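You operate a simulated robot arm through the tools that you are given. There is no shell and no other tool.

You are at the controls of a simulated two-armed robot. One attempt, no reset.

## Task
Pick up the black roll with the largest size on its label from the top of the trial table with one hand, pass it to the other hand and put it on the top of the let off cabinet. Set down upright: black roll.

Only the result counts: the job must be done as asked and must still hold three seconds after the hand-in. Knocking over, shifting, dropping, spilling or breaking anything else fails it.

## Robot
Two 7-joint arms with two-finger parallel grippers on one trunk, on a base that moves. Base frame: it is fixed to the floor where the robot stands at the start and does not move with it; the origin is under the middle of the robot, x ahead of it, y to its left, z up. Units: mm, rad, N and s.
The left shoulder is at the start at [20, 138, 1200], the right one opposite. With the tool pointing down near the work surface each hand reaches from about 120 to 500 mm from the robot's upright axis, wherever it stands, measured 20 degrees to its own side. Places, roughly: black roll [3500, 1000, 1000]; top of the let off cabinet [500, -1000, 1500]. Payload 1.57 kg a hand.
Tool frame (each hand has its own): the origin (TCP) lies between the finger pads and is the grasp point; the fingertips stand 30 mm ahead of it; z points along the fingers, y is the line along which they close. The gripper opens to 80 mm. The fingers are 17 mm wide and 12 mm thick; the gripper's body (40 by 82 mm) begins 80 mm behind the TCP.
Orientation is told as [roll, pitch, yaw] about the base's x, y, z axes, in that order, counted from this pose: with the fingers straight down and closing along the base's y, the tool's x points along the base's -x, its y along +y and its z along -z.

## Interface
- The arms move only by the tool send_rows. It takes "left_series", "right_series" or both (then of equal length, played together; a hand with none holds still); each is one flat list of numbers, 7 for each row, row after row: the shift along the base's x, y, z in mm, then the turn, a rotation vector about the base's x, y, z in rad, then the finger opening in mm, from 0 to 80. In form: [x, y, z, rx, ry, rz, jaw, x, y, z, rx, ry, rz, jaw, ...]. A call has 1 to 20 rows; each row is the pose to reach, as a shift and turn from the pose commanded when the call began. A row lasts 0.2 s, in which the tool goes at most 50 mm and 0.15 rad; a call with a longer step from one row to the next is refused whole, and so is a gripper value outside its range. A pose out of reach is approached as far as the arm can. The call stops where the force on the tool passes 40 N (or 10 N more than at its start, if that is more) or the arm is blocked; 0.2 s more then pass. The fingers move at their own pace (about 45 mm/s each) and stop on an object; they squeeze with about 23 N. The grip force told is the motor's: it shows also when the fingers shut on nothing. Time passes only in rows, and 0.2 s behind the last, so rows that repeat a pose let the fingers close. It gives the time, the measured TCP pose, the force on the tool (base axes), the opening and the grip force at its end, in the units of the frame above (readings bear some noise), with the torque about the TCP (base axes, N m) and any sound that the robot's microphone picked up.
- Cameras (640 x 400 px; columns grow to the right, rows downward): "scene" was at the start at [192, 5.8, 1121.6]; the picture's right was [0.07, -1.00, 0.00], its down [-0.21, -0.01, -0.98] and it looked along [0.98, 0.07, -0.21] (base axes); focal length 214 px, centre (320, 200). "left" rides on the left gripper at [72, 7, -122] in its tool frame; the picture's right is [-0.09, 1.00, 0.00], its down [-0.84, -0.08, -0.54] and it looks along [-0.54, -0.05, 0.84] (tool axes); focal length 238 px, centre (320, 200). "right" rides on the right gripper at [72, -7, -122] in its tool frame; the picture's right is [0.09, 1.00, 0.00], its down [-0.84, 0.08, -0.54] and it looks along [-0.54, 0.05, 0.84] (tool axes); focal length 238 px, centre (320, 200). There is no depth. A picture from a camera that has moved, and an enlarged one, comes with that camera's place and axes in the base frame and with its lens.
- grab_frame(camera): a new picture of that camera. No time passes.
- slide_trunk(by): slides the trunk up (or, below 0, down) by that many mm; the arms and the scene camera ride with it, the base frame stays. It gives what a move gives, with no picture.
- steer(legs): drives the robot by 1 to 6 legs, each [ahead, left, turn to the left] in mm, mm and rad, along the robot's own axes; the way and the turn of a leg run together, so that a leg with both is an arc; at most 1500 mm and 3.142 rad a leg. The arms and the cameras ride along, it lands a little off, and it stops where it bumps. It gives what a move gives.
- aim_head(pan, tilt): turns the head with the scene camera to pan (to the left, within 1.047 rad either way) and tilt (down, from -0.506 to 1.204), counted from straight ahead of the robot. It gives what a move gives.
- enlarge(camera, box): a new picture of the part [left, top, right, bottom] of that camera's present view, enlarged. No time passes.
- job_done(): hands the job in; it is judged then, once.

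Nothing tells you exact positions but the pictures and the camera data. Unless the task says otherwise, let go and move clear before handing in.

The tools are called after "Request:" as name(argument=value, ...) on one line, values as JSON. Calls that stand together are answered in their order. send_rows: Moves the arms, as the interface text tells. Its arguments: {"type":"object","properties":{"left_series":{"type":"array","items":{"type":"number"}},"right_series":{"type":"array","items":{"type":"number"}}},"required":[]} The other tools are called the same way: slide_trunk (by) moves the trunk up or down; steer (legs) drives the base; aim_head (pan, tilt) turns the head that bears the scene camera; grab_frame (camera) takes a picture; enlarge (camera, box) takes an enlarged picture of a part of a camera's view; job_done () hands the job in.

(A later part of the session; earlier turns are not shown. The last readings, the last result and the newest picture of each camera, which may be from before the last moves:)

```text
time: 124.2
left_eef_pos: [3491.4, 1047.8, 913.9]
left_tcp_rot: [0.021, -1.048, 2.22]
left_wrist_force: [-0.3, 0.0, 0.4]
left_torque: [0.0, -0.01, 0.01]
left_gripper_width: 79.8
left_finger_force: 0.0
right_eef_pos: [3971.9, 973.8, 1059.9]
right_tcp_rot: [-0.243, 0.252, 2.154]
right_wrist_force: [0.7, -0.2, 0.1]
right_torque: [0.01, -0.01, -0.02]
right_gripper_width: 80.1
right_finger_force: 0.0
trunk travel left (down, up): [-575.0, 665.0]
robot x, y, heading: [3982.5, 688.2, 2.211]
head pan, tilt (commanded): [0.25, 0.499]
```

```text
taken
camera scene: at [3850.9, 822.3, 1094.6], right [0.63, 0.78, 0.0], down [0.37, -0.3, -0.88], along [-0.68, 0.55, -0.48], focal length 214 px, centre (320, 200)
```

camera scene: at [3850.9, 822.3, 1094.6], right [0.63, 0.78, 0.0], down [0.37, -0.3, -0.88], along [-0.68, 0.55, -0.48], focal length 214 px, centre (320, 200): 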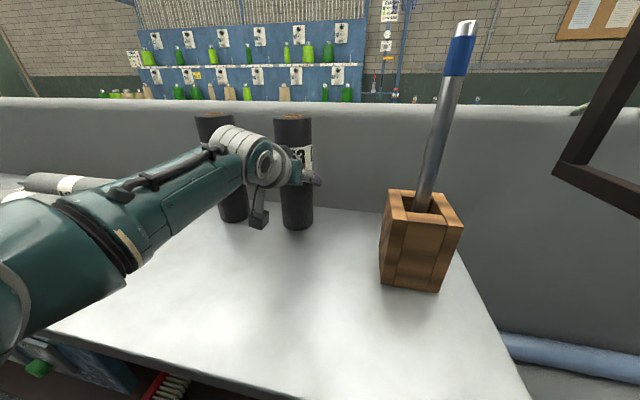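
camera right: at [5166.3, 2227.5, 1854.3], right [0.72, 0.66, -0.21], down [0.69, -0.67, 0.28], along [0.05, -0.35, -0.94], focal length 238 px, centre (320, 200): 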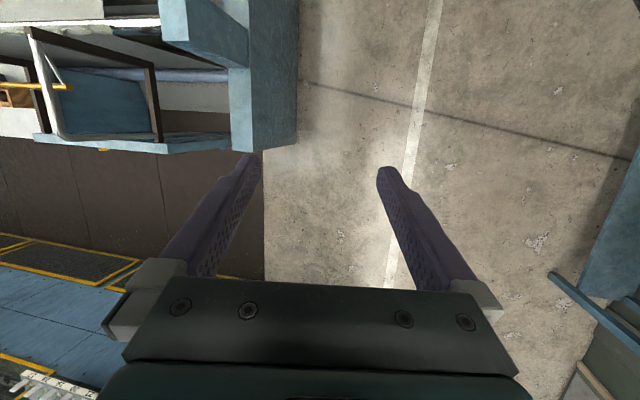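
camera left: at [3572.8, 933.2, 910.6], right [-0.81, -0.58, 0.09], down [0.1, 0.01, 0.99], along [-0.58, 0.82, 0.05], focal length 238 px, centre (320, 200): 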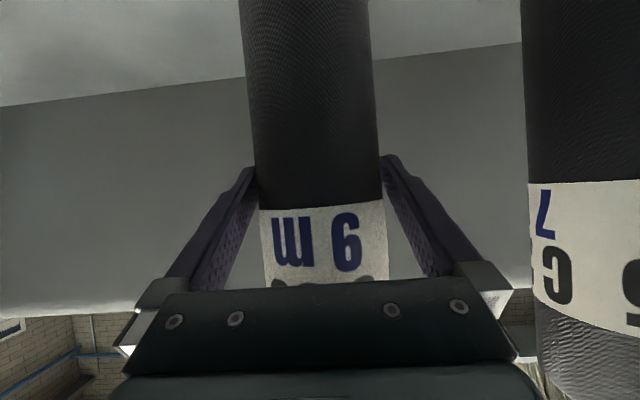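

The roll is between the fingers. Closing the left gripper.

Request:
send_rows(left_series=[0, 0, 0, 0, 0, 0, 60, 0, 0, 0, 0, 0, 0, 40, 0, 0, 0, 0, 0, 0, 40, 0, 0, 0, 0, 0, 0, 40, 0, 0, 0, 0, 0, 0, 40])

Request:
grab_frame(camera="left")

```text
time: 125.4
left_eef_pos: [3489.9, 1048.7, 912.9]
left_tcp_rot: [0.021, -1.048, 2.221]
left_wrist_force: [-0.4, 0.5, -0.2]
left_torque: [0.14, -0.05, 0.0]
left_gripper_width: 71.6
left_finger_force: 23.1
right_eef_pos: [3972.3, 972.7, 1061.0]
right_tcp_rot: [-0.243, 0.254, 2.155]
right_wrist_force: [-0.1, -0.7, -0.3]
right_torque: [-0.01, -0.02, -0.01]
right_gripper_width: 80.0
right_finger_force: 0.1
trunk travel left (down, up): [-575.0, 665.0]
robot x, y, heading: [3980.6, 690.0, 2.208]
head pan, tilt (commanded): [0.25, 0.499]
```

```text
taken
camera left: at [3573.0, 933.1, 910.6], right [-0.81, -0.58, 0.09], down [0.1, 0.01, 0.99], along [-0.58, 0.82, 0.05], focal length 238 px, centre (320, 200)
```

left: 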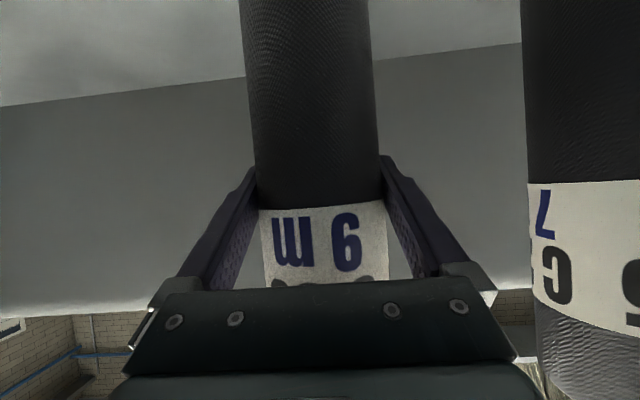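

Gripped (71.6 mm, 23 N). Lifting gently with the arm and checking the weight.

Request:
send_rows(left_series=[0, 0, 8, 0, 0, 0, 40, 0, 0, 16, 0, 0, 0, 40, 0, 0, 26, 0, 0, 0, 40, 0, 0, 38, 0, 0, 0, 40, 0, 0, 50, 0, 0, 0, 40, 0, 0, 50, 0, 0, 0, 40])

Request:
grab_frame(camera="scene")

Request:
grab_frame(camera="left")

```text
time: 126.8
left_eef_pos: [3491.2, 1048.5, 964.0]
left_tcp_rot: [0.019, -1.045, 2.22]
left_wrist_force: [0.2, -0.2, -6.7]
left_torque: [0.06, 0.01, -0.01]
left_gripper_width: 71.6
left_finger_force: 23.1
right_eef_pos: [3972.1, 974.0, 1058.7]
right_tcp_rot: [-0.246, 0.255, 2.154]
right_wrist_force: [-0.1, 0.7, -0.1]
right_torque: [0.01, 0.02, -0.01]
right_gripper_width: 80.0
right_finger_force: 0.1
trunk travel left (down, up): [-575.0, 665.0]
robot x, y, heading: [3983.8, 683.9, 2.213]
head pan, tilt (commanded): [0.25, 0.499]
```

```text
taken
camera scene: at [3851.5, 821.8, 1094.5], right [0.63, 0.78, 0.0], down [0.37, -0.3, -0.88], along [-0.68, 0.55, -0.48], focal length 214 px, centre (320, 200)
```

scene: 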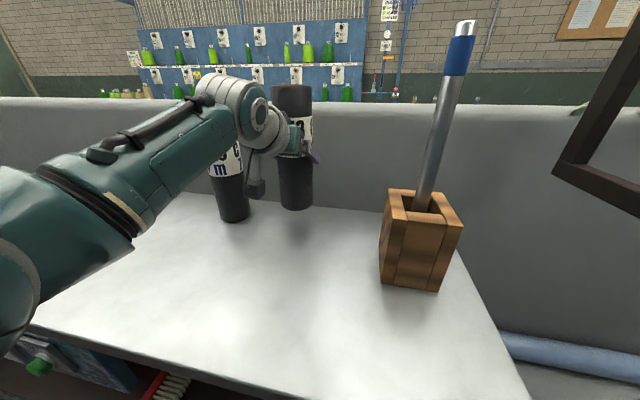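

```text
taken
camera left: at [3572.9, 933.6, 961.3], right [-0.81, -0.58, 0.09], down [0.1, 0.01, 0.99], along [-0.58, 0.82, 0.05], focal length 238 px, centre (320, 200)
```

left: 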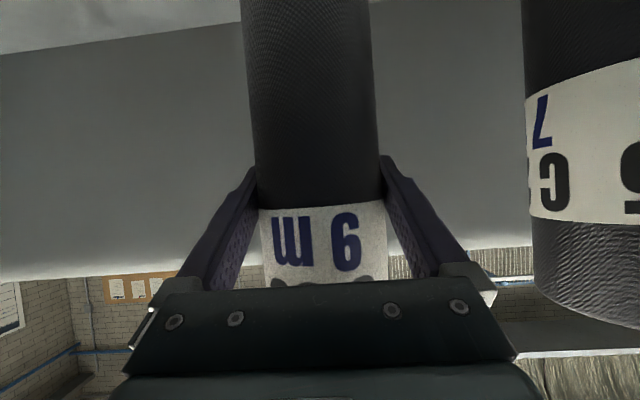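

Lifted cleanly, weight about 6.8 N. I'll raise the trunk and back away from the table before the handover.

Request:
slide_trunk(by=300)

Request:
steer(legs=[[-300, 0, 0]])

Request:
aim_head(pan=0.2, tilt=0.5)

Request:
grab_frame(camera="scene")

```text
time: 129.8
left_eef_pos: [3491.9, 1049.8, 1262.0]
left_tcp_rot: [0.021, -1.047, 2.22]
left_wrist_force: [0.3, 0.3, -6.3]
left_torque: [-0.03, 0.02, 0.01]
left_gripper_width: 71.3
left_finger_force: 22.9
right_eef_pos: [3972.1, 974.7, 1359.2]
right_tcp_rot: [-0.245, 0.255, 2.151]
right_wrist_force: [0.4, -0.4, -0.9]
right_torque: [-0.03, 0.0, 0.0]
right_gripper_width: 79.9
right_finger_force: 0.1
trunk travel left (down, up): [-875.0, 365.0]
robot x, y, heading: [3981.8, 684.9, 2.213]
head pan, tilt (commanded): [0.25, 0.499]
```

```text
time: 131.9
left_eef_pos: [3673.0, 808.3, 1263.5]
left_tcp_rot: [0.019, -1.047, 2.215]
left_wrist_force: [1.0, 0.8, -6.3]
left_torque: [-0.04, -0.02, 0.02]
left_gripper_width: 71.5
left_finger_force: 23.3
right_eef_pos: [4153.2, 731.5, 1358.3]
right_tcp_rot: [-0.245, 0.254, 2.149]
right_wrist_force: [-0.7, 0.1, 0.3]
right_torque: [-0.01, -0.01, -0.02]
right_gripper_width: 79.8
right_finger_force: 0.0
trunk travel left (down, up): [-875.0, 365.0]
robot x, y, heading: [4161.9, 443.4, 2.206]
head pan, tilt (commanded): [0.25, 0.499]
```

```text
time: 132.5
left_eef_pos: [3672.3, 808.5, 1263.1]
left_tcp_rot: [0.019, -1.046, 2.213]
left_wrist_force: [0.9, -0.4, -6.3]
left_torque: [0.04, -0.01, -0.02]
left_gripper_width: 71.5
left_finger_force: 23.3
right_eef_pos: [4154.8, 732.5, 1359.1]
right_tcp_rot: [-0.245, 0.256, 2.148]
right_wrist_force: [-0.2, 0.4, 0.3]
right_torque: [0.0, 0.04, -0.01]
right_gripper_width: 79.9
right_finger_force: 0.1
trunk travel left (down, up): [-875.0, 365.0]
robot x, y, heading: [4158.7, 439.3, 2.202]
head pan, tilt (commanded): [0.201, 0.499]
```

```text
taken
camera scene: at [4034.9, 583.3, 1394.5], right [0.67, 0.74, 0.0], down [0.36, -0.32, -0.88], along [-0.65, 0.59, -0.48], focal length 214 px, centre (320, 200)
```

scene: 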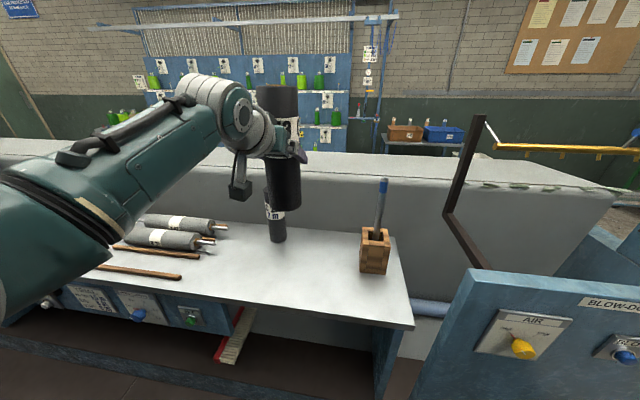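

Roll is held steady over clear floor. I'll bring the left hand with the roll in front of my chest, yawing it so the right hand can come from above, while straightening the right hand downward.

Request:
send_rows(left_series=[25.7, -6.6, 0, 0, 0, -0.0875, 40, 51.5, -13.3, 0, 0, 0, -0.175, 40, 77.2, -19.9, 0, 0, 0, -0.2625, 40, 102.9, -26.6, 0, 0, 0, -0.35, 40, 128.6, -33.2, 0, 0, 0, -0.4375, 40, 154.4, -39.8, 0, 0, 0, -0.525, 40, 180.1, -46.5, 0, 0, 0, -0.6125, 40, 205.8, -53.1, 0, 0, 0, -0.7, 40], right_series=[0, 0, 20, 0.0085, 0.0433, 0.003, 80, 0, 0, 40, 0.017, 0.0865, 0.006, 80, 0, 0, 60, 0.0255, 0.1298, 0.009, 80, 0, 0, 80, 0.034, 0.173, 0.012, 80, 0, 0, 100, 0.0425, 0.2163, 0.015, 80, 0, 0, 120, 0.051, 0.2595, 0.018, 80, 0, 0, 140, 0.0595, 0.3028, 0.021, 80, 0, 0, 160, 0.068, 0.346, 0.024, 80])

Request:
aim_head(pan=0.0, tilt=0.3)

Request:
grab_frame(camera="scene")

Request:
grab_frame(camera="right")

```text
time: 133.2
left_eef_pos: [3724.1, 794.1, 1261.5]
left_tcp_rot: [0.019, -1.041, 2.04]
left_wrist_force: [0.2, -0.9, -5.8]
left_torque: [-0.02, 0.01, 0.04]
left_gripper_width: 71.5
left_finger_force: 22.3
right_eef_pos: [4178.8, 724.3, 1361.2]
right_tcp_rot: [-0.327, 0.344, 2.136]
right_wrist_force: [0.0, -0.6, 0.3]
right_torque: [0.0, 0.01, 0.0]
right_gripper_width: 80.0
right_finger_force: 0.0
trunk travel left (down, up): [-875.0, 365.0]
robot x, y, heading: [4158.6, 445.3, 2.206]
head pan, tilt (commanded): [0.201, 0.499]
stopped in row 3 (right hand): the arm was blocked; the commanded pose is now the measured one
```

```text
time: 133.9
left_eef_pos: [3723.9, 795.6, 1263.1]
left_tcp_rot: [0.019, -1.045, 2.04]
left_wrist_force: [0.1, 0.2, -5.5]
left_torque: [-0.03, -0.01, 0.02]
left_gripper_width: 71.2
left_finger_force: 23.0
right_eef_pos: [4179.4, 726.2, 1361.8]
right_tcp_rot: [-0.324, 0.346, 2.137]
right_wrist_force: [0.4, 0.1, 0.2]
right_torque: [-0.02, 0.02, -0.02]
right_gripper_width: 80.1
right_finger_force: 0.1
trunk travel left (down, up): [-875.0, 365.0]
robot x, y, heading: [4160.9, 441.7, 2.208]
head pan, tilt (commanded): [0.0, 0.3]
```

```text
taken
camera scene: at [4046.9, 597.5, 1412.8], right [0.8, 0.59, 0.0], down [0.18, -0.24, -0.95], along [-0.57, 0.77, -0.3], focal length 214 px, centre (320, 200)
```

scene: 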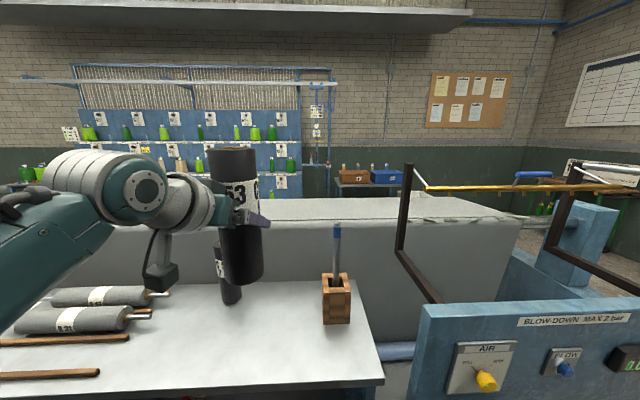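

```text
taken
camera right: at [4166.4, 682.5, 1497.5], right [-0.69, -0.67, -0.27], down [-0.72, 0.67, 0.18], along [0.06, 0.32, -0.95], focal length 238 px, centre (320, 200)
```

right: 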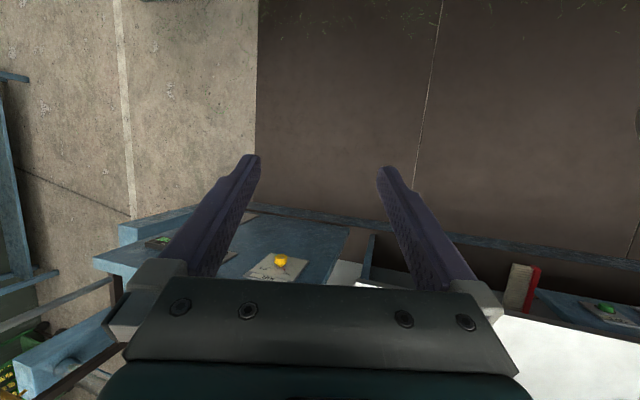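

The right hand was blocked and drifted; the left grip is still good. I'll test the right arm alone with a small corrective rotation.

Request:
send_rows(right_series=[-5, 5, 0, 0.02, 0.08, 0.0, 80, -10, 10, 0, 0.04, 0.16, 0.0, 80])

Request:
grab_frame(camera="right")

```text
time: 134.5
left_eef_pos: [3723.6, 795.6, 1264.0]
left_tcp_rot: [0.017, -1.045, 2.04]
left_wrist_force: [-0.2, -0.4, -6.3]
left_torque: [-0.03, -0.01, -0.02]
left_gripper_width: 71.4
left_finger_force: 23.0
right_eef_pos: [4172.3, 731.2, 1354.5]
right_tcp_rot: [-0.229, 0.264, 2.168]
right_wrist_force: [0.0, -0.3, 0.5]
right_torque: [0.0, 0.03, -0.02]
right_gripper_width: 80.1
right_finger_force: 0.0
trunk travel left (down, up): [-875.0, 365.0]
robot x, y, heading: [4161.8, 443.2, 2.207]
head pan, tilt (commanded): [0.0, 0.3]
```

```text
taken
camera right: at [4176.6, 686.6, 1488.8], right [-0.72, -0.67, -0.2], down [-0.69, 0.66, 0.27], along [-0.05, 0.33, -0.94], focal length 238 px, centre (320, 200)
```

right: 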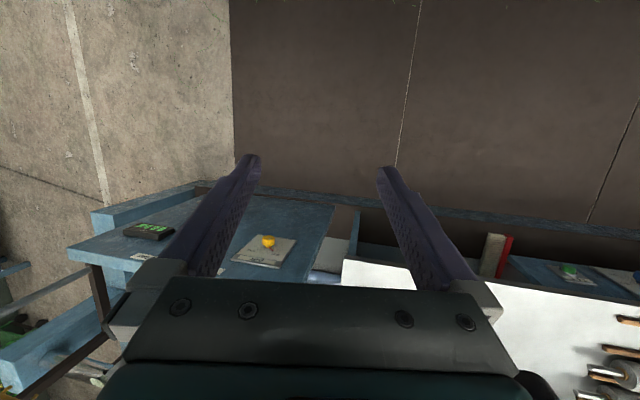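

Request:
send_rows(right_series=[-8, 10.7, 0, 0.0138, 0.0566, 0.0015, 80, -15.8, 21.4, 0, 0.0277, 0.1132, 0.003, 80, -23.8, 32.1, 0, 0.0415, 0.1698, 0.0045, 80, -31.7, 42.9, 0, 0.0553, 0.2263, 0.006, 80, -39.6, 53.6, 0, 0.0692, 0.2829, 0.0075, 80, -47.5, 64.3, 0, 0.083, 0.3395, 0.009, 80])

Request:
grab_frame(camera="scene")

```text
time: 135.9
left_eef_pos: [3723.1, 797.0, 1263.6]
left_tcp_rot: [0.019, -1.047, 2.04]
left_wrist_force: [-0.3, 0.3, -6.5]
left_torque: [-0.01, 0.03, -0.01]
left_gripper_width: 71.0
left_finger_force: 23.0
right_eef_pos: [4122.8, 793.6, 1348.7]
right_tcp_rot: [0.001, 0.0, 2.212]
right_wrist_force: [-0.2, -0.3, -0.1]
right_torque: [0.0, -0.02, 0.01]
right_gripper_width: 79.9
right_finger_force: 0.1
trunk travel left (down, up): [-875.0, 365.0]
robot x, y, heading: [4161.2, 443.6, 2.199]
head pan, tilt (commanded): [0.0, 0.3]
```

```text
taken
camera scene: at [4047.0, 597.5, 1412.9], right [0.8, 0.59, 0.0], down [0.18, -0.24, -0.96], along [-0.57, 0.77, -0.3], focal length 214 px, centre (320, 200)
```

scene: 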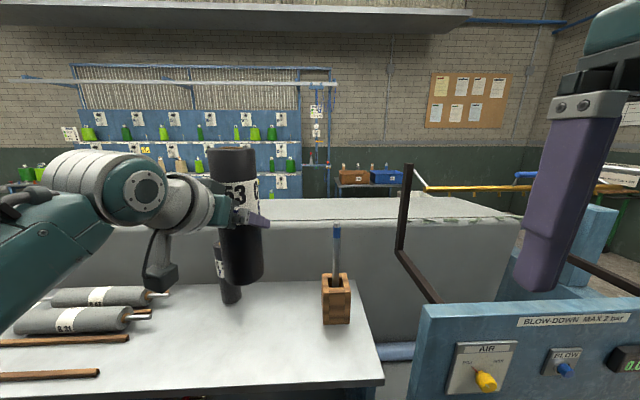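

Right hand is now straight down. I'll finish bringing the roll to the middle and lower it so the right hand can approach from above.

Request:
send_rows(left_series=[24, -3.8, -18, 0, 0, -0.088, 40, 48, -7.7, -37, 0, 0, -0.177, 40, 72, -11.5, -55, 0, 0, -0.265, 40, 96, -15.3, -73, 0, 0, -0.353, 40, 120, -19.2, -92, 0, 0, -0.442, 40, 143.8, -23, -110, 0, 0, -0.53, 40])

Request:
aim_head(pan=0.0, tilt=0.6)

Request:
grab_frame(camera="scene")

Request:
grab_frame(camera="right")

```text
time: 137.3
left_eef_pos: [3867.8, 775.0, 1153.6]
left_tcp_rot: [0.02, -1.048, 1.507]
left_wrist_force: [-0.3, 0.7, -6.4]
left_torque: [0.0, 0.01, -0.02]
left_gripper_width: 71.5
left_finger_force: 23.4
right_eef_pos: [4126.3, 793.1, 1349.1]
right_tcp_rot: [0.004, 0.001, 2.208]
right_wrist_force: [-0.3, -0.1, 0.4]
right_torque: [-0.04, 0.02, -0.01]
right_gripper_width: 79.9
right_finger_force: 0.1
trunk travel left (down, up): [-875.0, 365.0]
robot x, y, heading: [4163.3, 443.4, 2.208]
head pan, tilt (commanded): [0.0, 0.3]
```

```text
time: 138.1
left_eef_pos: [3866.7, 773.5, 1153.5]
left_tcp_rot: [0.017, -1.048, 1.51]
left_wrist_force: [0.1, 1.6, -5.3]
left_torque: [-0.03, 0.01, -0.01]
left_gripper_width: 71.3
left_finger_force: 23.2
right_eef_pos: [4125.7, 794.8, 1349.1]
right_tcp_rot: [0.002, 0.001, 2.205]
right_wrist_force: [-0.1, -0.7, 0.7]
right_torque: [-0.01, 0.0, 0.05]
right_gripper_width: 80.0
right_finger_force: 0.1
trunk travel left (down, up): [-875.0, 365.0]
robot x, y, heading: [4162.4, 441.1, 2.211]
head pan, tilt (commanded): [0.0, 0.6]
```

```text
taken
camera scene: at [4049.8, 593.5, 1385.5], right [0.8, 0.59, 0.0], down [0.34, -0.45, -0.83], along [-0.49, 0.66, -0.56], focal length 214 px, centre (320, 200)
```

scene: 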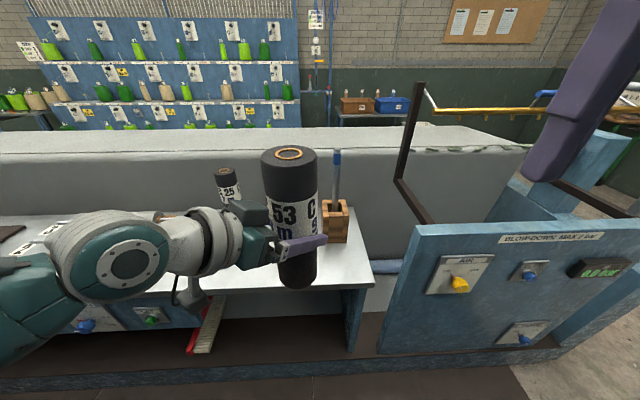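

```text
taken
camera right: at [4173.5, 739.4, 1471.7], right [-0.75, -0.67, 0.0], down [-0.56, 0.63, 0.54], along [-0.36, 0.4, -0.84], focal length 238 px, centre (320, 200)
```

right: 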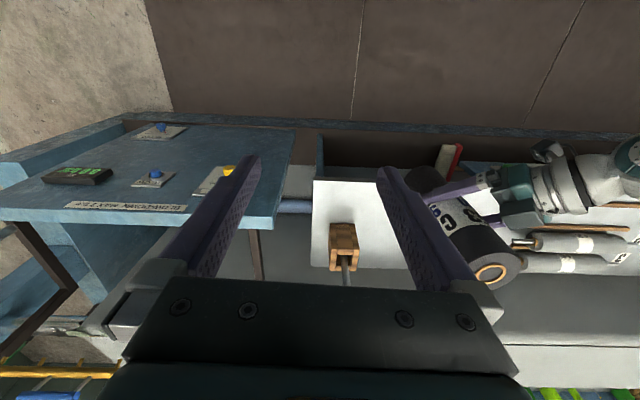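

The roll is upright in front. I'll bring it a little nearer and then position the right hand above it.

Request:
send_rows(left_series=[20, -3, 0, 0, 0, 0, 40, 40, -6, 0, 0, 0, 0, 40, 58.8, -8.8, 0, 0, 0, 0, 40], right_series=[-30, -4, 0, 0, 0, 0, 80, -60, -8, 0, 0, 0, 0, 80, -90, -12, 0, 0, 0, 0, 80])

Request:
grab_frame(camera="right")

Request:
grab_frame(camera="scene")

```text
time: 138.9
left_eef_pos: [3927.2, 764.9, 1155.2]
left_tcp_rot: [0.019, -1.047, 1.511]
left_wrist_force: [0.0, 1.4, -5.8]
left_torque: [-0.01, 0.0, 0.0]
left_gripper_width: 71.7
left_finger_force: 23.1
right_eef_pos: [4030.6, 787.2, 1362.9]
right_tcp_rot: [0.023, -0.043, 2.201]
right_wrist_force: [-0.5, 0.9, -0.6]
right_torque: [0.02, -0.01, 0.0]
right_gripper_width: 80.0
right_finger_force: 0.0
trunk travel left (down, up): [-875.0, 365.0]
robot x, y, heading: [4162.9, 441.8, 2.208]
head pan, tilt (commanded): [0.0, 0.6]
```

```text
taken
camera right: at [4083.5, 729.5, 1481.9], right [-0.75, -0.66, 0.02], down [-0.53, 0.62, 0.58], along [-0.39, 0.43, -0.81], focal length 238 px, centre (320, 200)
```

right: 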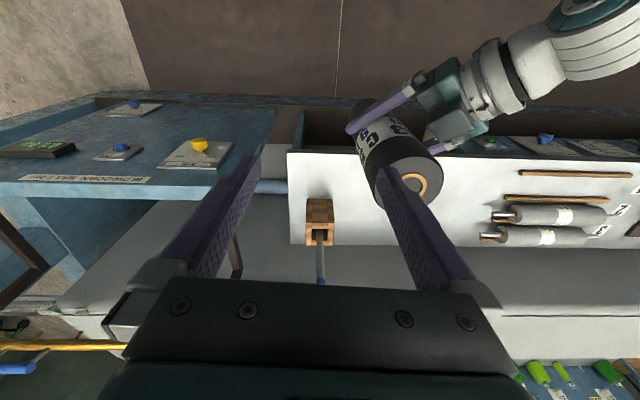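

```text
taken
camera scene: at [4049.8, 593.5, 1385.4], right [0.8, 0.59, 0.0], down [0.34, -0.45, -0.82], along [-0.49, 0.66, -0.57], focal length 214 px, centre (320, 200)
```

scene: 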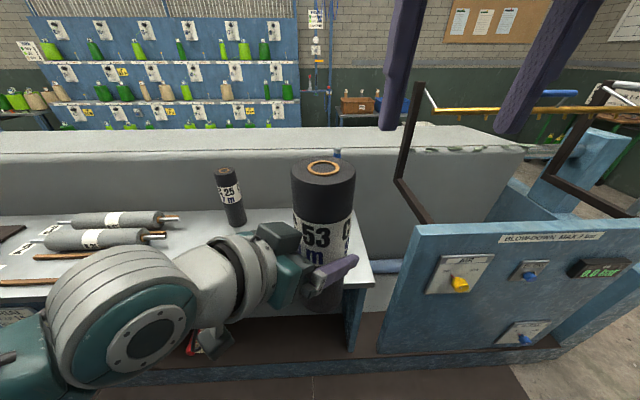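

Request:
send_rows(right_series=[0, 0, 0, 0, 0, 0, 80, 0, 0, 0, 0, 0, 0, 80])

```text
time: 139.5
left_eef_pos: [3926.5, 766.1, 1154.8]
left_tcp_rot: [0.016, -1.047, 1.508]
left_wrist_force: [0.6, 0.4, -6.0]
left_torque: [0.03, -0.02, -0.02]
left_gripper_width: 71.4
left_finger_force: 23.1
right_eef_pos: [4031.1, 787.8, 1361.4]
right_tcp_rot: [0.022, -0.041, 2.198]
right_wrist_force: [0.5, 0.4, 0.1]
right_torque: [0.0, 0.0, 0.0]
right_gripper_width: 79.8
right_finger_force: 0.2
trunk travel left (down, up): [-875.0, 365.0]
robot x, y, heading: [4162.8, 442.4, 2.201]
head pan, tilt (commanded): [0.0, 0.6]
```

The right arm is less accurate this high, so I'll lower both the roll and the right hand.

Request:
send_rows(left_series=[0, 0, -20, 0, 0, 0, 40, 0, 0, -40, 0, 0, 0, 40, 0, 0, -60, 0, 0, 0, 40, 0, 0, -80, 0, 0, 0, 40], right_series=[0, 0, -20, 0, 0, 0, 80, 0, 0, -45, 0, 0, 0, 80, 0, 0, -70, 0, 0, 0, 80, 0, 0, -95, 0, 0, 0, 80])

Request:
send_rows(right_series=[0, 0, 0, 0, 0, 0, 80])

Request:
grab_frame(camera="right")

```text
time: 140.5
left_eef_pos: [3926.1, 764.0, 1074.4]
left_tcp_rot: [0.02, -1.048, 1.51]
left_wrist_force: [-0.7, -0.3, -6.9]
left_torque: [0.0, 0.0, 0.02]
left_gripper_width: 71.3
left_finger_force: 22.5
right_eef_pos: [4033.5, 786.4, 1266.8]
right_tcp_rot: [0.022, -0.042, 2.2]
right_wrist_force: [0.8, 0.5, 0.5]
right_torque: [-0.05, 0.01, -0.01]
right_gripper_width: 80.1
right_finger_force: 0.1
trunk travel left (down, up): [-875.0, 365.0]
robot x, y, heading: [4164.0, 441.7, 2.207]
head pan, tilt (commanded): [0.0, 0.6]
```

```text
time: 140.9
left_eef_pos: [3926.1, 764.4, 1074.3]
left_tcp_rot: [0.017, -1.046, 1.51]
left_wrist_force: [0.5, -0.2, -5.4]
left_torque: [0.02, -0.03, 0.02]
left_gripper_width: 71.5
left_finger_force: 23.1
right_eef_pos: [4032.0, 788.2, 1266.0]
right_tcp_rot: [0.022, -0.041, 2.199]
right_wrist_force: [-0.5, 0.8, 0.2]
right_torque: [0.02, 0.02, 0.01]
right_gripper_width: 79.7
right_finger_force: 0.1
trunk travel left (down, up): [-875.0, 365.0]
robot x, y, heading: [4163.5, 442.2, 2.207]
head pan, tilt (commanded): [0.0, 0.6]
```

```text
taken
camera right: at [4085.6, 729.7, 1386.3], right [-0.75, -0.66, 0.02], down [-0.53, 0.62, 0.58], along [-0.39, 0.42, -0.82], focal length 238 px, centre (320, 200)
```

right: 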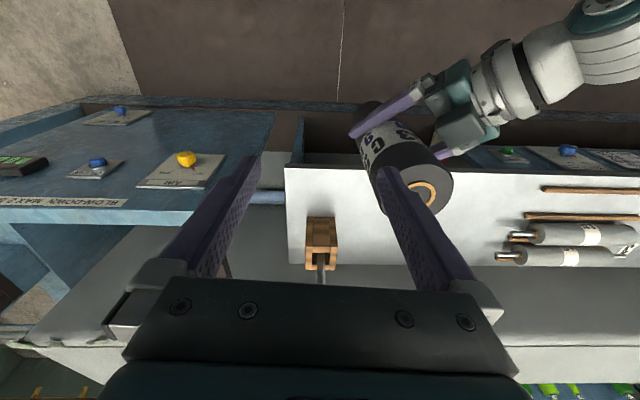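

Request:
send_rows(right_series=[-36, -9, 0, -0.007, -0.0143, 0, 80, -72, -18, 0, -0.0139, -0.0285, 0, 80, -106, -27, 0, -0.0208, -0.0428, 0, 80, -106, -27, 0, -0.0208, -0.0428, 0, 80])

Request:
grab_frame(camera="right")

Request:
grab_frame(camera="scene")

```text
time: 141.9
left_eef_pos: [3926.2, 763.7, 1074.9]
left_tcp_rot: [0.018, -1.047, 1.511]
left_wrist_force: [0.1, 0.1, -6.0]
left_torque: [0.0, 0.01, -0.05]
left_gripper_width: 71.5
left_finger_force: 23.1
right_eef_pos: [3926.7, 761.2, 1267.5]
right_tcp_rot: [-0.001, 0.0, 2.201]
right_wrist_force: [-0.7, 0.2, 0.5]
right_torque: [0.01, -0.01, -0.02]
right_gripper_width: 79.9
right_finger_force: 0.1
trunk travel left (down, up): [-875.0, 365.0]
robot x, y, heading: [4161.6, 440.4, 2.201]
head pan, tilt (commanded): [0.0, 0.6]
```

```text
taken
camera right: at [3974.8, 706.2, 1390.8], right [-0.75, -0.66, 0.0], down [-0.56, 0.63, 0.54], along [-0.36, 0.41, -0.84], focal length 238 px, centre (320, 200)
```

right: 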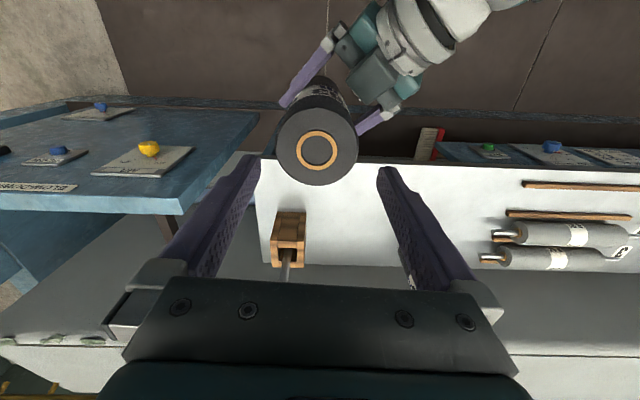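

```text
taken
camera scene: at [4049.8, 593.5, 1385.4], right [0.8, 0.59, 0.0], down [0.34, -0.45, -0.82], along [-0.49, 0.66, -0.57], focal length 214 px, centre (320, 200)
```

scene: 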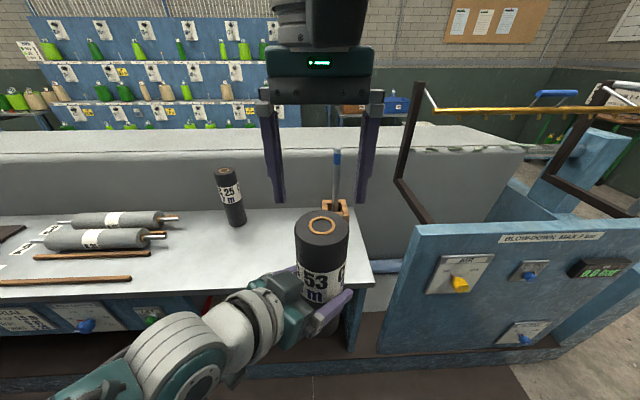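

Request:
enlarge(camera="right", box=[230, 90, 410, 210])

Request:
enlarge(camera="scene", box=[240, 80, 420, 320])

```text
3.33 times, centred on (320, 150) of right
camera zoom: at [3974.8, 706.2, 1390.8], right [-0.75, -0.66, 0.0], down [-0.56, 0.63, 0.54], along [-0.36, 0.41, -0.84], focal length 794 px, centre (320, 367)
```

zoom: 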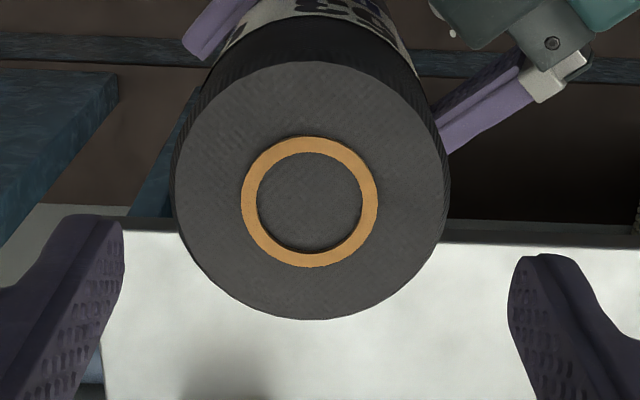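

```text
1.67 times, centred on (330, 200) of scene
camera zoom: at [4049.8, 593.5, 1385.4], right [0.8, 0.59, 0.0], down [0.34, -0.45, -0.82], along [-0.49, 0.66, -0.57], focal length 358 px, centre (303, 200)
```

zoom: 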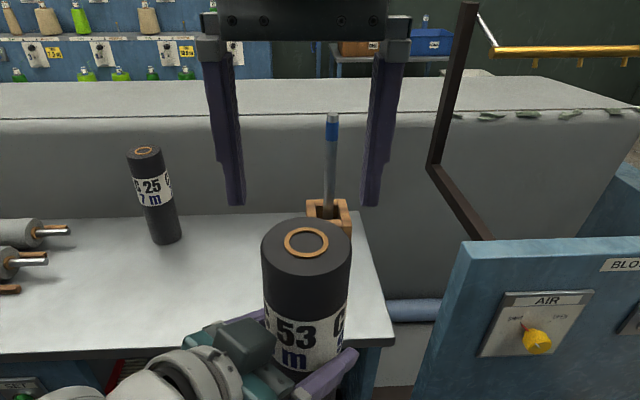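

The right hand is about 2 mm off-center over the roll. I'll correct and descend partway, then recheck.

Request:
send_rows(right_series=[0.7, 3, -8, 0, 0, 0, 80, 0.7, 3, -18, 0, 0, 0, 80, 0.7, 3, -28, 0, 0, 0, 80, 0.7, 3, -28, 0, 0, 0, 80])

Request:
enlarge(camera="right", box=[230, 90, 410, 210])

Request:
enlarge(camera="scene", box=[240, 80, 420, 320])

```text
time: 142.9
left_eef_pos: [3925.6, 763.6, 1073.4]
left_tcp_rot: [0.018, -1.047, 1.51]
left_wrist_force: [-0.7, -0.3, -6.2]
left_torque: [-0.02, -0.03, -0.01]
left_gripper_width: 71.2
left_finger_force: 23.3
right_eef_pos: [3926.5, 764.5, 1238.8]
right_tcp_rot: [-0.001, 0.0, 2.2]
right_wrist_force: [0.1, 0.3, -0.6]
right_torque: [-0.01, 0.03, 0.02]
right_gripper_width: 79.7
right_finger_force: 0.1
trunk travel left (down, up): [-875.0, 365.0]
robot x, y, heading: [4160.3, 444.6, 2.202]
head pan, tilt (commanded): [0.0, 0.6]
```

```text
3.33 times, centred on (320, 150) of right
camera zoom: at [3973.5, 708.4, 1361.5], right [-0.75, -0.66, 0.0], down [-0.55, 0.63, 0.54], along [-0.36, 0.41, -0.84], focal length 794 px, centre (320, 367)
```

zoom: 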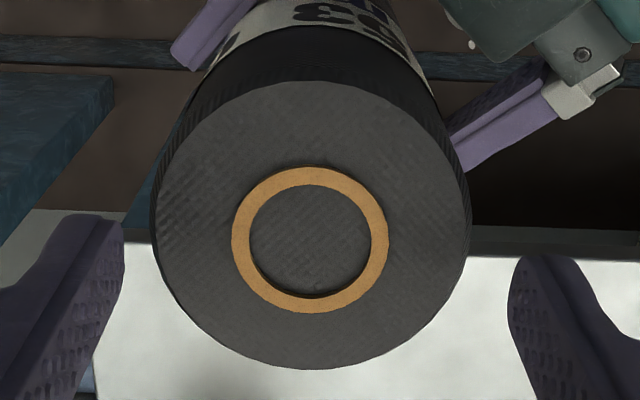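

```text
1.67 times, centred on (330, 200) of scene
camera zoom: at [4049.8, 593.5, 1385.4], right [0.8, 0.59, 0.0], down [0.34, -0.45, -0.82], along [-0.49, 0.66, -0.57], focal length 358 px, centre (303, 200)
```

zoom: 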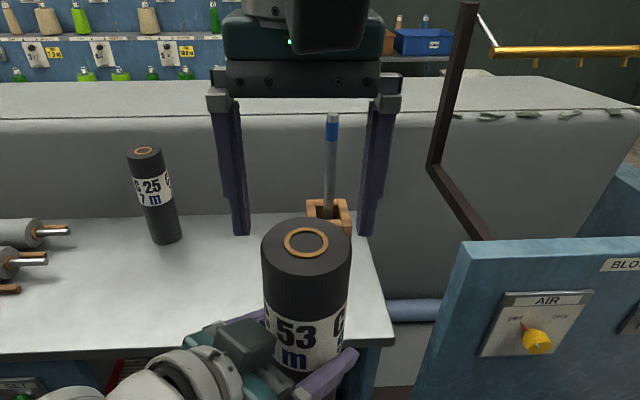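

Still about 2 mm off by the picture. Another small correction and recheck before lowering over the roll.

Request:
send_rows(right_series=[1.6, 1.2, 0, 0, 0, 0, 80, 1.6, 1.2, 0, 0, 0, 0, 80])

Request:
enlarge(camera="right", box=[230, 90, 410, 210])

```text
time: 143.5
left_eef_pos: [3926.3, 763.9, 1073.4]
left_tcp_rot: [0.018, -1.048, 1.509]
left_wrist_force: [-0.8, 0.0, -6.6]
left_torque: [-0.05, 0.0, -0.02]
left_gripper_width: 71.4
left_finger_force: 22.6
right_eef_pos: [3926.9, 764.8, 1239.4]
right_tcp_rot: [-0.001, 0.0, 2.202]
right_wrist_force: [-0.9, -0.7, 0.1]
right_torque: [0.01, 0.01, -0.01]
right_gripper_width: 80.1
right_finger_force: 0.0
trunk travel left (down, up): [-875.0, 365.0]
robot x, y, heading: [4160.6, 442.1, 2.206]
head pan, tilt (commanded): [0.0, 0.6]
```

```text
3.33 times, centred on (320, 150) of right
camera zoom: at [3975.0, 709.2, 1361.7], right [-0.75, -0.66, 0.0], down [-0.56, 0.63, 0.54], along [-0.36, 0.41, -0.84], focal length 794 px, centre (320, 367)
```

zoom: 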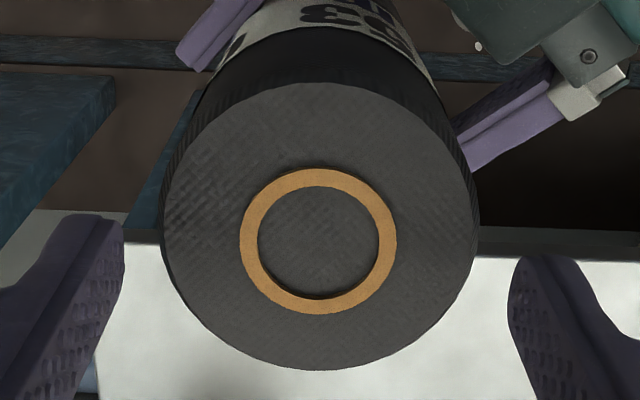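

Centered now. Lowering the right hand over the roll's top.

Request:
send_rows(right_series=[0, 0, -8, 0, 0, 0, 80, 0, 0, -16, 0, 0, 0, 80, 0, 0, -25, 0, 0, 0, 80, 0, 0, -25, 0, 0, 0, 80])

Request:
enlarge(camera="right", box=[230, 90, 410, 210])

Request:
enlarge(camera="scene", box=[240, 80, 420, 320])

```text
time: 144.5
left_eef_pos: [3926.1, 762.7, 1073.9]
left_tcp_rot: [0.019, -1.046, 1.511]
left_wrist_force: [0.1, -0.1, -6.3]
left_torque: [0.02, 0.0, -0.01]
left_gripper_width: 71.4
left_finger_force: 22.6
right_eef_pos: [3927.5, 765.3, 1213.2]
right_tcp_rot: [-0.002, 0.0, 2.199]
right_wrist_force: [0.9, 0.3, 0.2]
right_torque: [0.01, -0.01, -0.02]
right_gripper_width: 80.0
right_finger_force: 0.1
trunk travel left (down, up): [-875.0, 365.0]
robot x, y, heading: [4163.7, 442.6, 2.208]
head pan, tilt (commanded): [0.0, 0.6]
```

```text
3.33 times, centred on (320, 150) of right
camera zoom: at [3975.4, 709.0, 1336.0], right [-0.75, -0.66, 0.0], down [-0.55, 0.63, 0.54], along [-0.36, 0.41, -0.84], focal length 794 px, centre (320, 367)
```

zoom: 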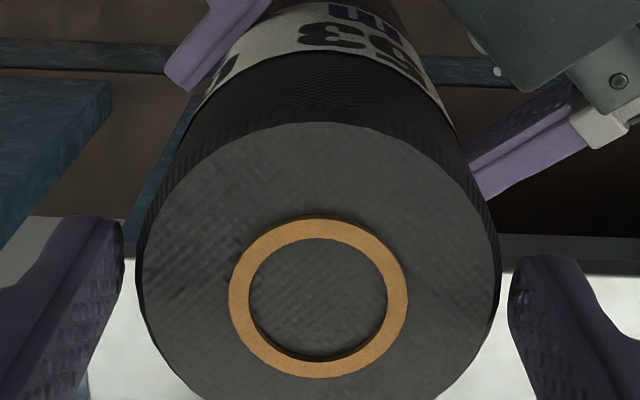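

```text
1.67 times, centred on (330, 200) of scene
camera zoom: at [4049.8, 593.5, 1385.4], right [0.8, 0.59, 0.0], down [0.34, -0.45, -0.82], along [-0.49, 0.66, -0.57], focal length 358 px, centre (303, 200)
```

zoom: 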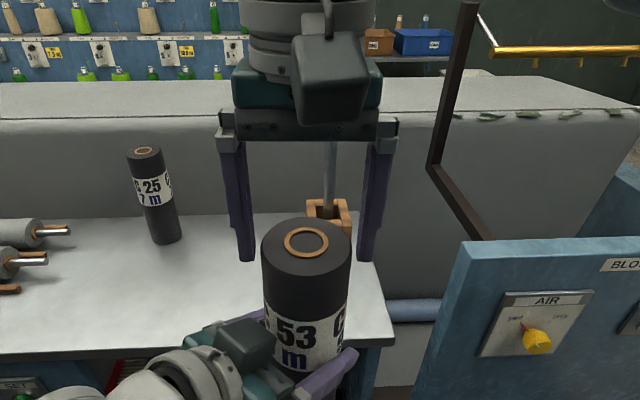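

Request:
send_rows(right_series=[0.4, 0.3, -10, 0, 0, 0, 80, 0.4, 0.3, -20, 0, 0, 0, 80, 0.4, 0.3, -30, 0, 0, 0, 80, 0.4, 0.3, -40, 0, 0, 0, 80, 0.4, 0.3, -49, 0, 0, 0, 80, 0.4, 0.3, -49, 0, 0, 0, 80])

Request:
grab_frame(camera="right")

Request:
enlarge(camera="scene", box=[220, 80, 420, 320])

```text
time: 145.9
left_eef_pos: [3925.8, 762.7, 1073.8]
left_tcp_rot: [0.018, -1.048, 1.51]
left_wrist_force: [-0.5, 0.3, -6.0]
left_torque: [0.01, 0.01, -0.01]
left_gripper_width: 71.3
left_finger_force: 23.7
right_eef_pos: [3927.5, 765.0, 1164.9]
right_tcp_rot: [0.0, -0.002, 2.199]
right_wrist_force: [0.4, 0.2, -0.8]
right_torque: [-0.01, 0.0, 0.02]
right_gripper_width: 80.1
right_finger_force: 0.1
trunk travel left (down, up): [-875.0, 365.0]
robot x, y, heading: [4160.1, 442.8, 2.21]
head pan, tilt (commanded): [0.0, 0.6]
```

```text
taken
camera right: at [3975.5, 709.4, 1287.7], right [-0.75, -0.66, 0.0], down [-0.56, 0.63, 0.54], along [-0.36, 0.41, -0.84], focal length 238 px, centre (320, 200)
```

right: 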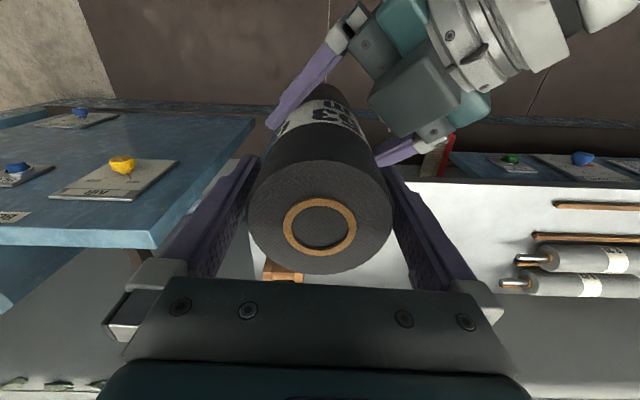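

```text
1.67 times, centred on (320, 200) of scene
camera zoom: at [4049.8, 593.5, 1385.4], right [0.8, 0.59, 0.0], down [0.34, -0.45, -0.82], along [-0.49, 0.66, -0.57], focal length 358 px, centre (320, 200)
```

zoom: 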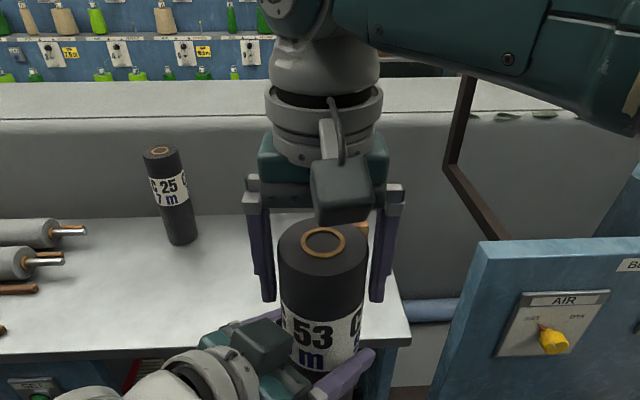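

The right hand straddles the top. Closing the right gripper.

Request:
send_rows(right_series=[0, 0, 0, 0, 0, 0, 70, 0, 0, 0, 0, 0, 0, 55, 0, 0, 0, 0, 0, 0, 40, 0, 0, 0, 0, 0, 0, 40, 0, 0, 0, 0, 0, 0, 40])

Request:
grab_frame(camera="right")

```text
time: 147.1
left_eef_pos: [3926.8, 763.6, 1074.7]
left_tcp_rot: [0.017, -1.047, 1.513]
left_wrist_force: [0.0, 0.5, -5.6]
left_torque: [0.4, -0.57, -0.33]
left_gripper_width: 71.3
left_finger_force: 22.9
right_eef_pos: [3928.5, 763.6, 1166.0]
right_tcp_rot: [0.0, 0.002, 2.202]
right_wrist_force: [0.6, -1.0, -0.2]
right_torque: [-0.45, 0.54, 0.31]
right_gripper_width: 70.8
right_finger_force: 23.0
trunk travel left (down, up): [-875.0, 365.0]
robot x, y, heading: [4162.3, 443.9, 2.208]
head pan, tilt (commanded): [0.0, 0.6]
```

```text
taken
camera right: at [3975.4, 709.3, 1287.9], right [-0.75, -0.66, 0.0], down [-0.55, 0.63, 0.54], along [-0.36, 0.41, -0.84], focal length 238 px, centre (320, 200)
```

right: 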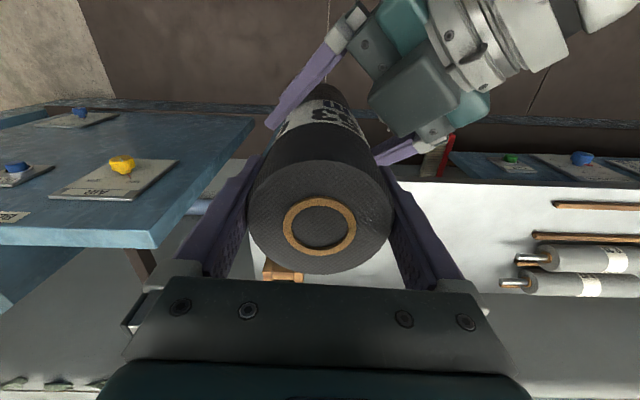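

Both hands hold the roll. Opening the left gripper now.

Request:
send_rows(left_series=[0, 0, 0, 0, 0, 0, 74, 0, 0, 0, 0, 0, 0, 80, 0, 0, 0, 0, 0, 0, 80, 0, 0, 0, 0, 0, 0, 80])

Request:
grab_frame(camera="left")

Request:
grab_frame(camera="right")

```text
time: 148.1
left_eef_pos: [3927.7, 762.2, 1074.1]
left_tcp_rot: [0.016, -1.047, 1.509]
left_wrist_force: [-0.1, 0.2, -0.6]
left_torque: [-0.06, 0.02, 0.0]
left_gripper_width: 80.1
left_finger_force: 0.0
right_eef_pos: [3927.9, 765.3, 1165.2]
right_tcp_rot: [0.0, 0.001, 2.198]
right_wrist_force: [-0.4, 0.1, 0.7]
right_torque: [0.0, 0.0, -0.01]
right_gripper_width: 70.8
right_finger_force: 23.0
trunk travel left (down, up): [-875.0, 365.0]
robot x, y, heading: [4162.4, 443.8, 2.207]
head pan, tilt (commanded): [0.0, 0.6]
```

```text
taken
camera left: at [3913.0, 622.4, 1071.7], right [-0.99, 0.09, 0.09], down [0.08, -0.05, 0.99], along [0.1, 0.99, 0.05], focal length 238 px, centre (320, 200)
```

left: 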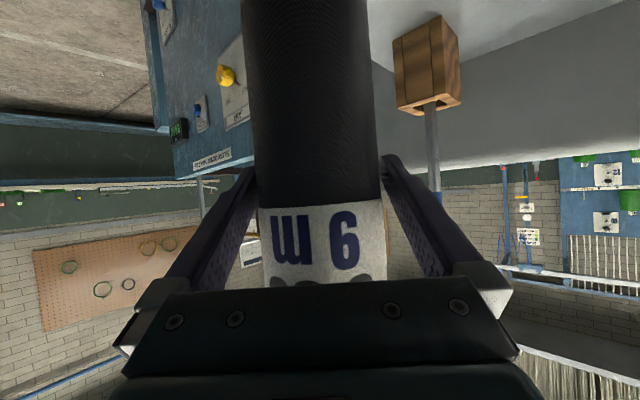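

```text
taken
camera right: at [3975.4, 709.5, 1287.9], right [-0.75, -0.66, 0.0], down [-0.55, 0.63, 0.54], along [-0.36, 0.41, -0.84], focal length 238 px, centre (320, 200)
```

right: 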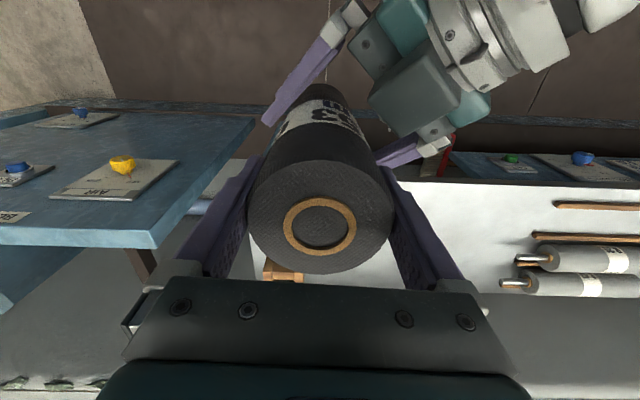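

Request:
send_rows(right_series=[0, 0, 0, 0, 0, 0, 40, 0, 0, 0, 0, 0, 0, 40])

Request:
enlarge(camera="scene", box=[220, 80, 420, 320])

```text
time: 148.7
left_eef_pos: [3926.7, 763.3, 1073.3]
left_tcp_rot: [0.017, -1.049, 1.51]
left_wrist_force: [0.9, -0.9, 0.5]
left_torque: [-0.02, -0.02, 0.01]
left_gripper_width: 79.9
left_finger_force: 0.1
right_eef_pos: [3927.0, 765.1, 1165.2]
right_tcp_rot: [0.0, 0.0, 2.199]
right_wrist_force: [0.2, -0.2, -0.3]
right_torque: [0.0, 0.03, 0.0]
right_gripper_width: 70.5
right_finger_force: 22.8
trunk travel left (down, up): [-875.0, 365.0]
robot x, y, heading: [4164.5, 438.9, 2.204]
head pan, tilt (commanded): [0.0, 0.6]
```

```text
1.67 times, centred on (320, 200) of scene
camera zoom: at [4049.8, 593.5, 1385.4], right [0.8, 0.59, 0.0], down [0.34, -0.45, -0.82], along [-0.49, 0.66, -0.57], focal length 358 px, centre (320, 200)
```

zoom: 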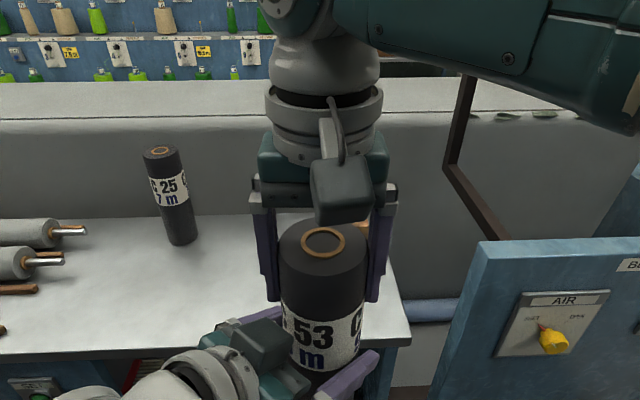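

Request:
send_rows(right_series=[0, 0, 3, 0, 0, 0, 40, 0, 0, 6, 0, 0, 0, 40, 0, 0, 6, 0, 0, 0, 40])

Request:
grab_frame(camera="left")

```text
time: 149.5
left_eef_pos: [3926.1, 762.5, 1072.9]
left_tcp_rot: [0.019, -1.047, 1.509]
left_wrist_force: [0.5, -0.2, 1.4]
left_torque: [0.0, -0.03, -0.01]
left_gripper_width: 79.9
left_finger_force: 0.0
right_eef_pos: [3926.9, 763.6, 1170.0]
right_tcp_rot: [0.001, -0.001, 2.2]
right_wrist_force: [-0.2, 0.7, -6.4]
right_torque: [-0.01, 0.03, -0.01]
right_gripper_width: 70.8
right_finger_force: 22.6
trunk travel left (down, up): [-875.0, 365.0]
robot x, y, heading: [4167.5, 444.6, 2.205]
head pan, tilt (commanded): [0.0, 0.6]
```

```text
taken
camera left: at [3913.0, 622.4, 1071.8], right [-0.99, 0.09, 0.09], down [0.08, -0.05, 0.99], along [0.1, 0.99, 0.05], focal length 238 px, centre (320, 200)
```

left: 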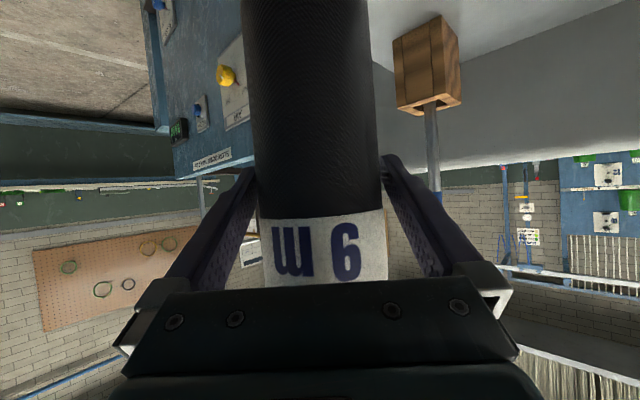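

The right hand now carries the full weight. Retracting the left hand straight back.

Request:
send_rows(left_series=[-0.7, -12, 0, 0, 0, 0, 80, -1.5, -24, 0, 0, 0, 0, 80, -2.2, -36, 0, 0, 0, 0, 80, -3, -48, 0, 0, 0, 0, 80, -4, -64, 0, 0, 0, 0, 80, -5.2, -84, 0, 0, 0, 0, 80, -6.5, -104, 0, 0, 0, 0, 80])

Request:
grab_frame(camera="scene")

Request:
grab_frame(camera="left")

```text
time: 151.1
left_eef_pos: [3921.4, 659.5, 1074.3]
left_tcp_rot: [0.018, -1.047, 1.509]
left_wrist_force: [0.6, -0.1, -0.4]
left_torque: [-0.02, -0.01, 0.03]
left_gripper_width: 79.9
left_finger_force: 0.0
right_eef_pos: [3927.5, 765.4, 1170.4]
right_tcp_rot: [-0.001, 0.0, 2.199]
right_wrist_force: [-0.3, -0.4, -6.8]
right_torque: [0.0, 0.03, -0.04]
right_gripper_width: 70.5
right_finger_force: 23.8
trunk travel left (down, up): [-875.0, 365.0]
robot x, y, heading: [4162.6, 441.3, 2.214]
head pan, tilt (commanded): [0.0, 0.6]
```

```text
taken
camera scene: at [4049.8, 593.5, 1385.4], right [0.8, 0.59, 0.0], down [0.34, -0.45, -0.82], along [-0.49, 0.66, -0.57], focal length 214 px, centre (320, 200)
```

scene: 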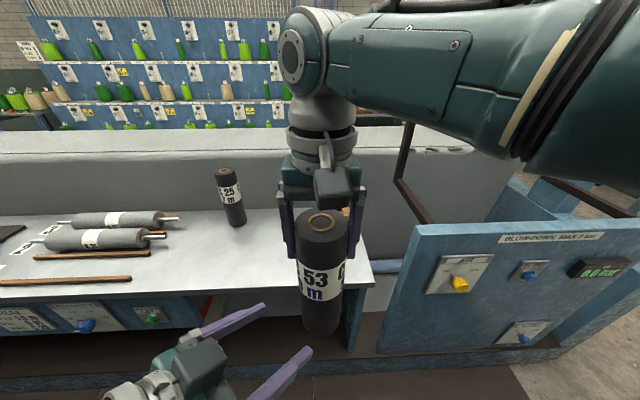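

```text
taken
camera left: at [3907.3, 518.5, 1072.0], right [-0.99, 0.09, 0.09], down [0.08, -0.06, 0.99], along [0.09, 0.99, 0.05], focal length 238 px, centre (320, 200)
```

left: 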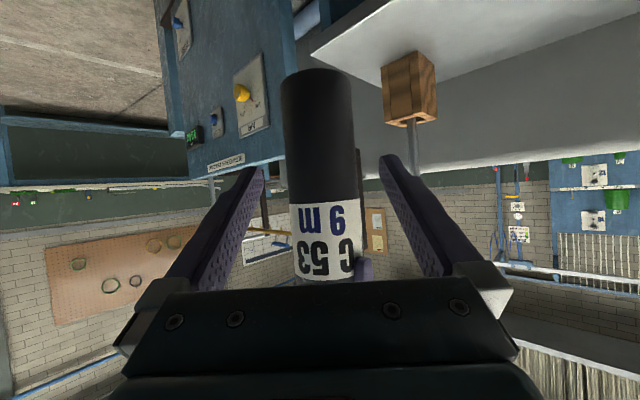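

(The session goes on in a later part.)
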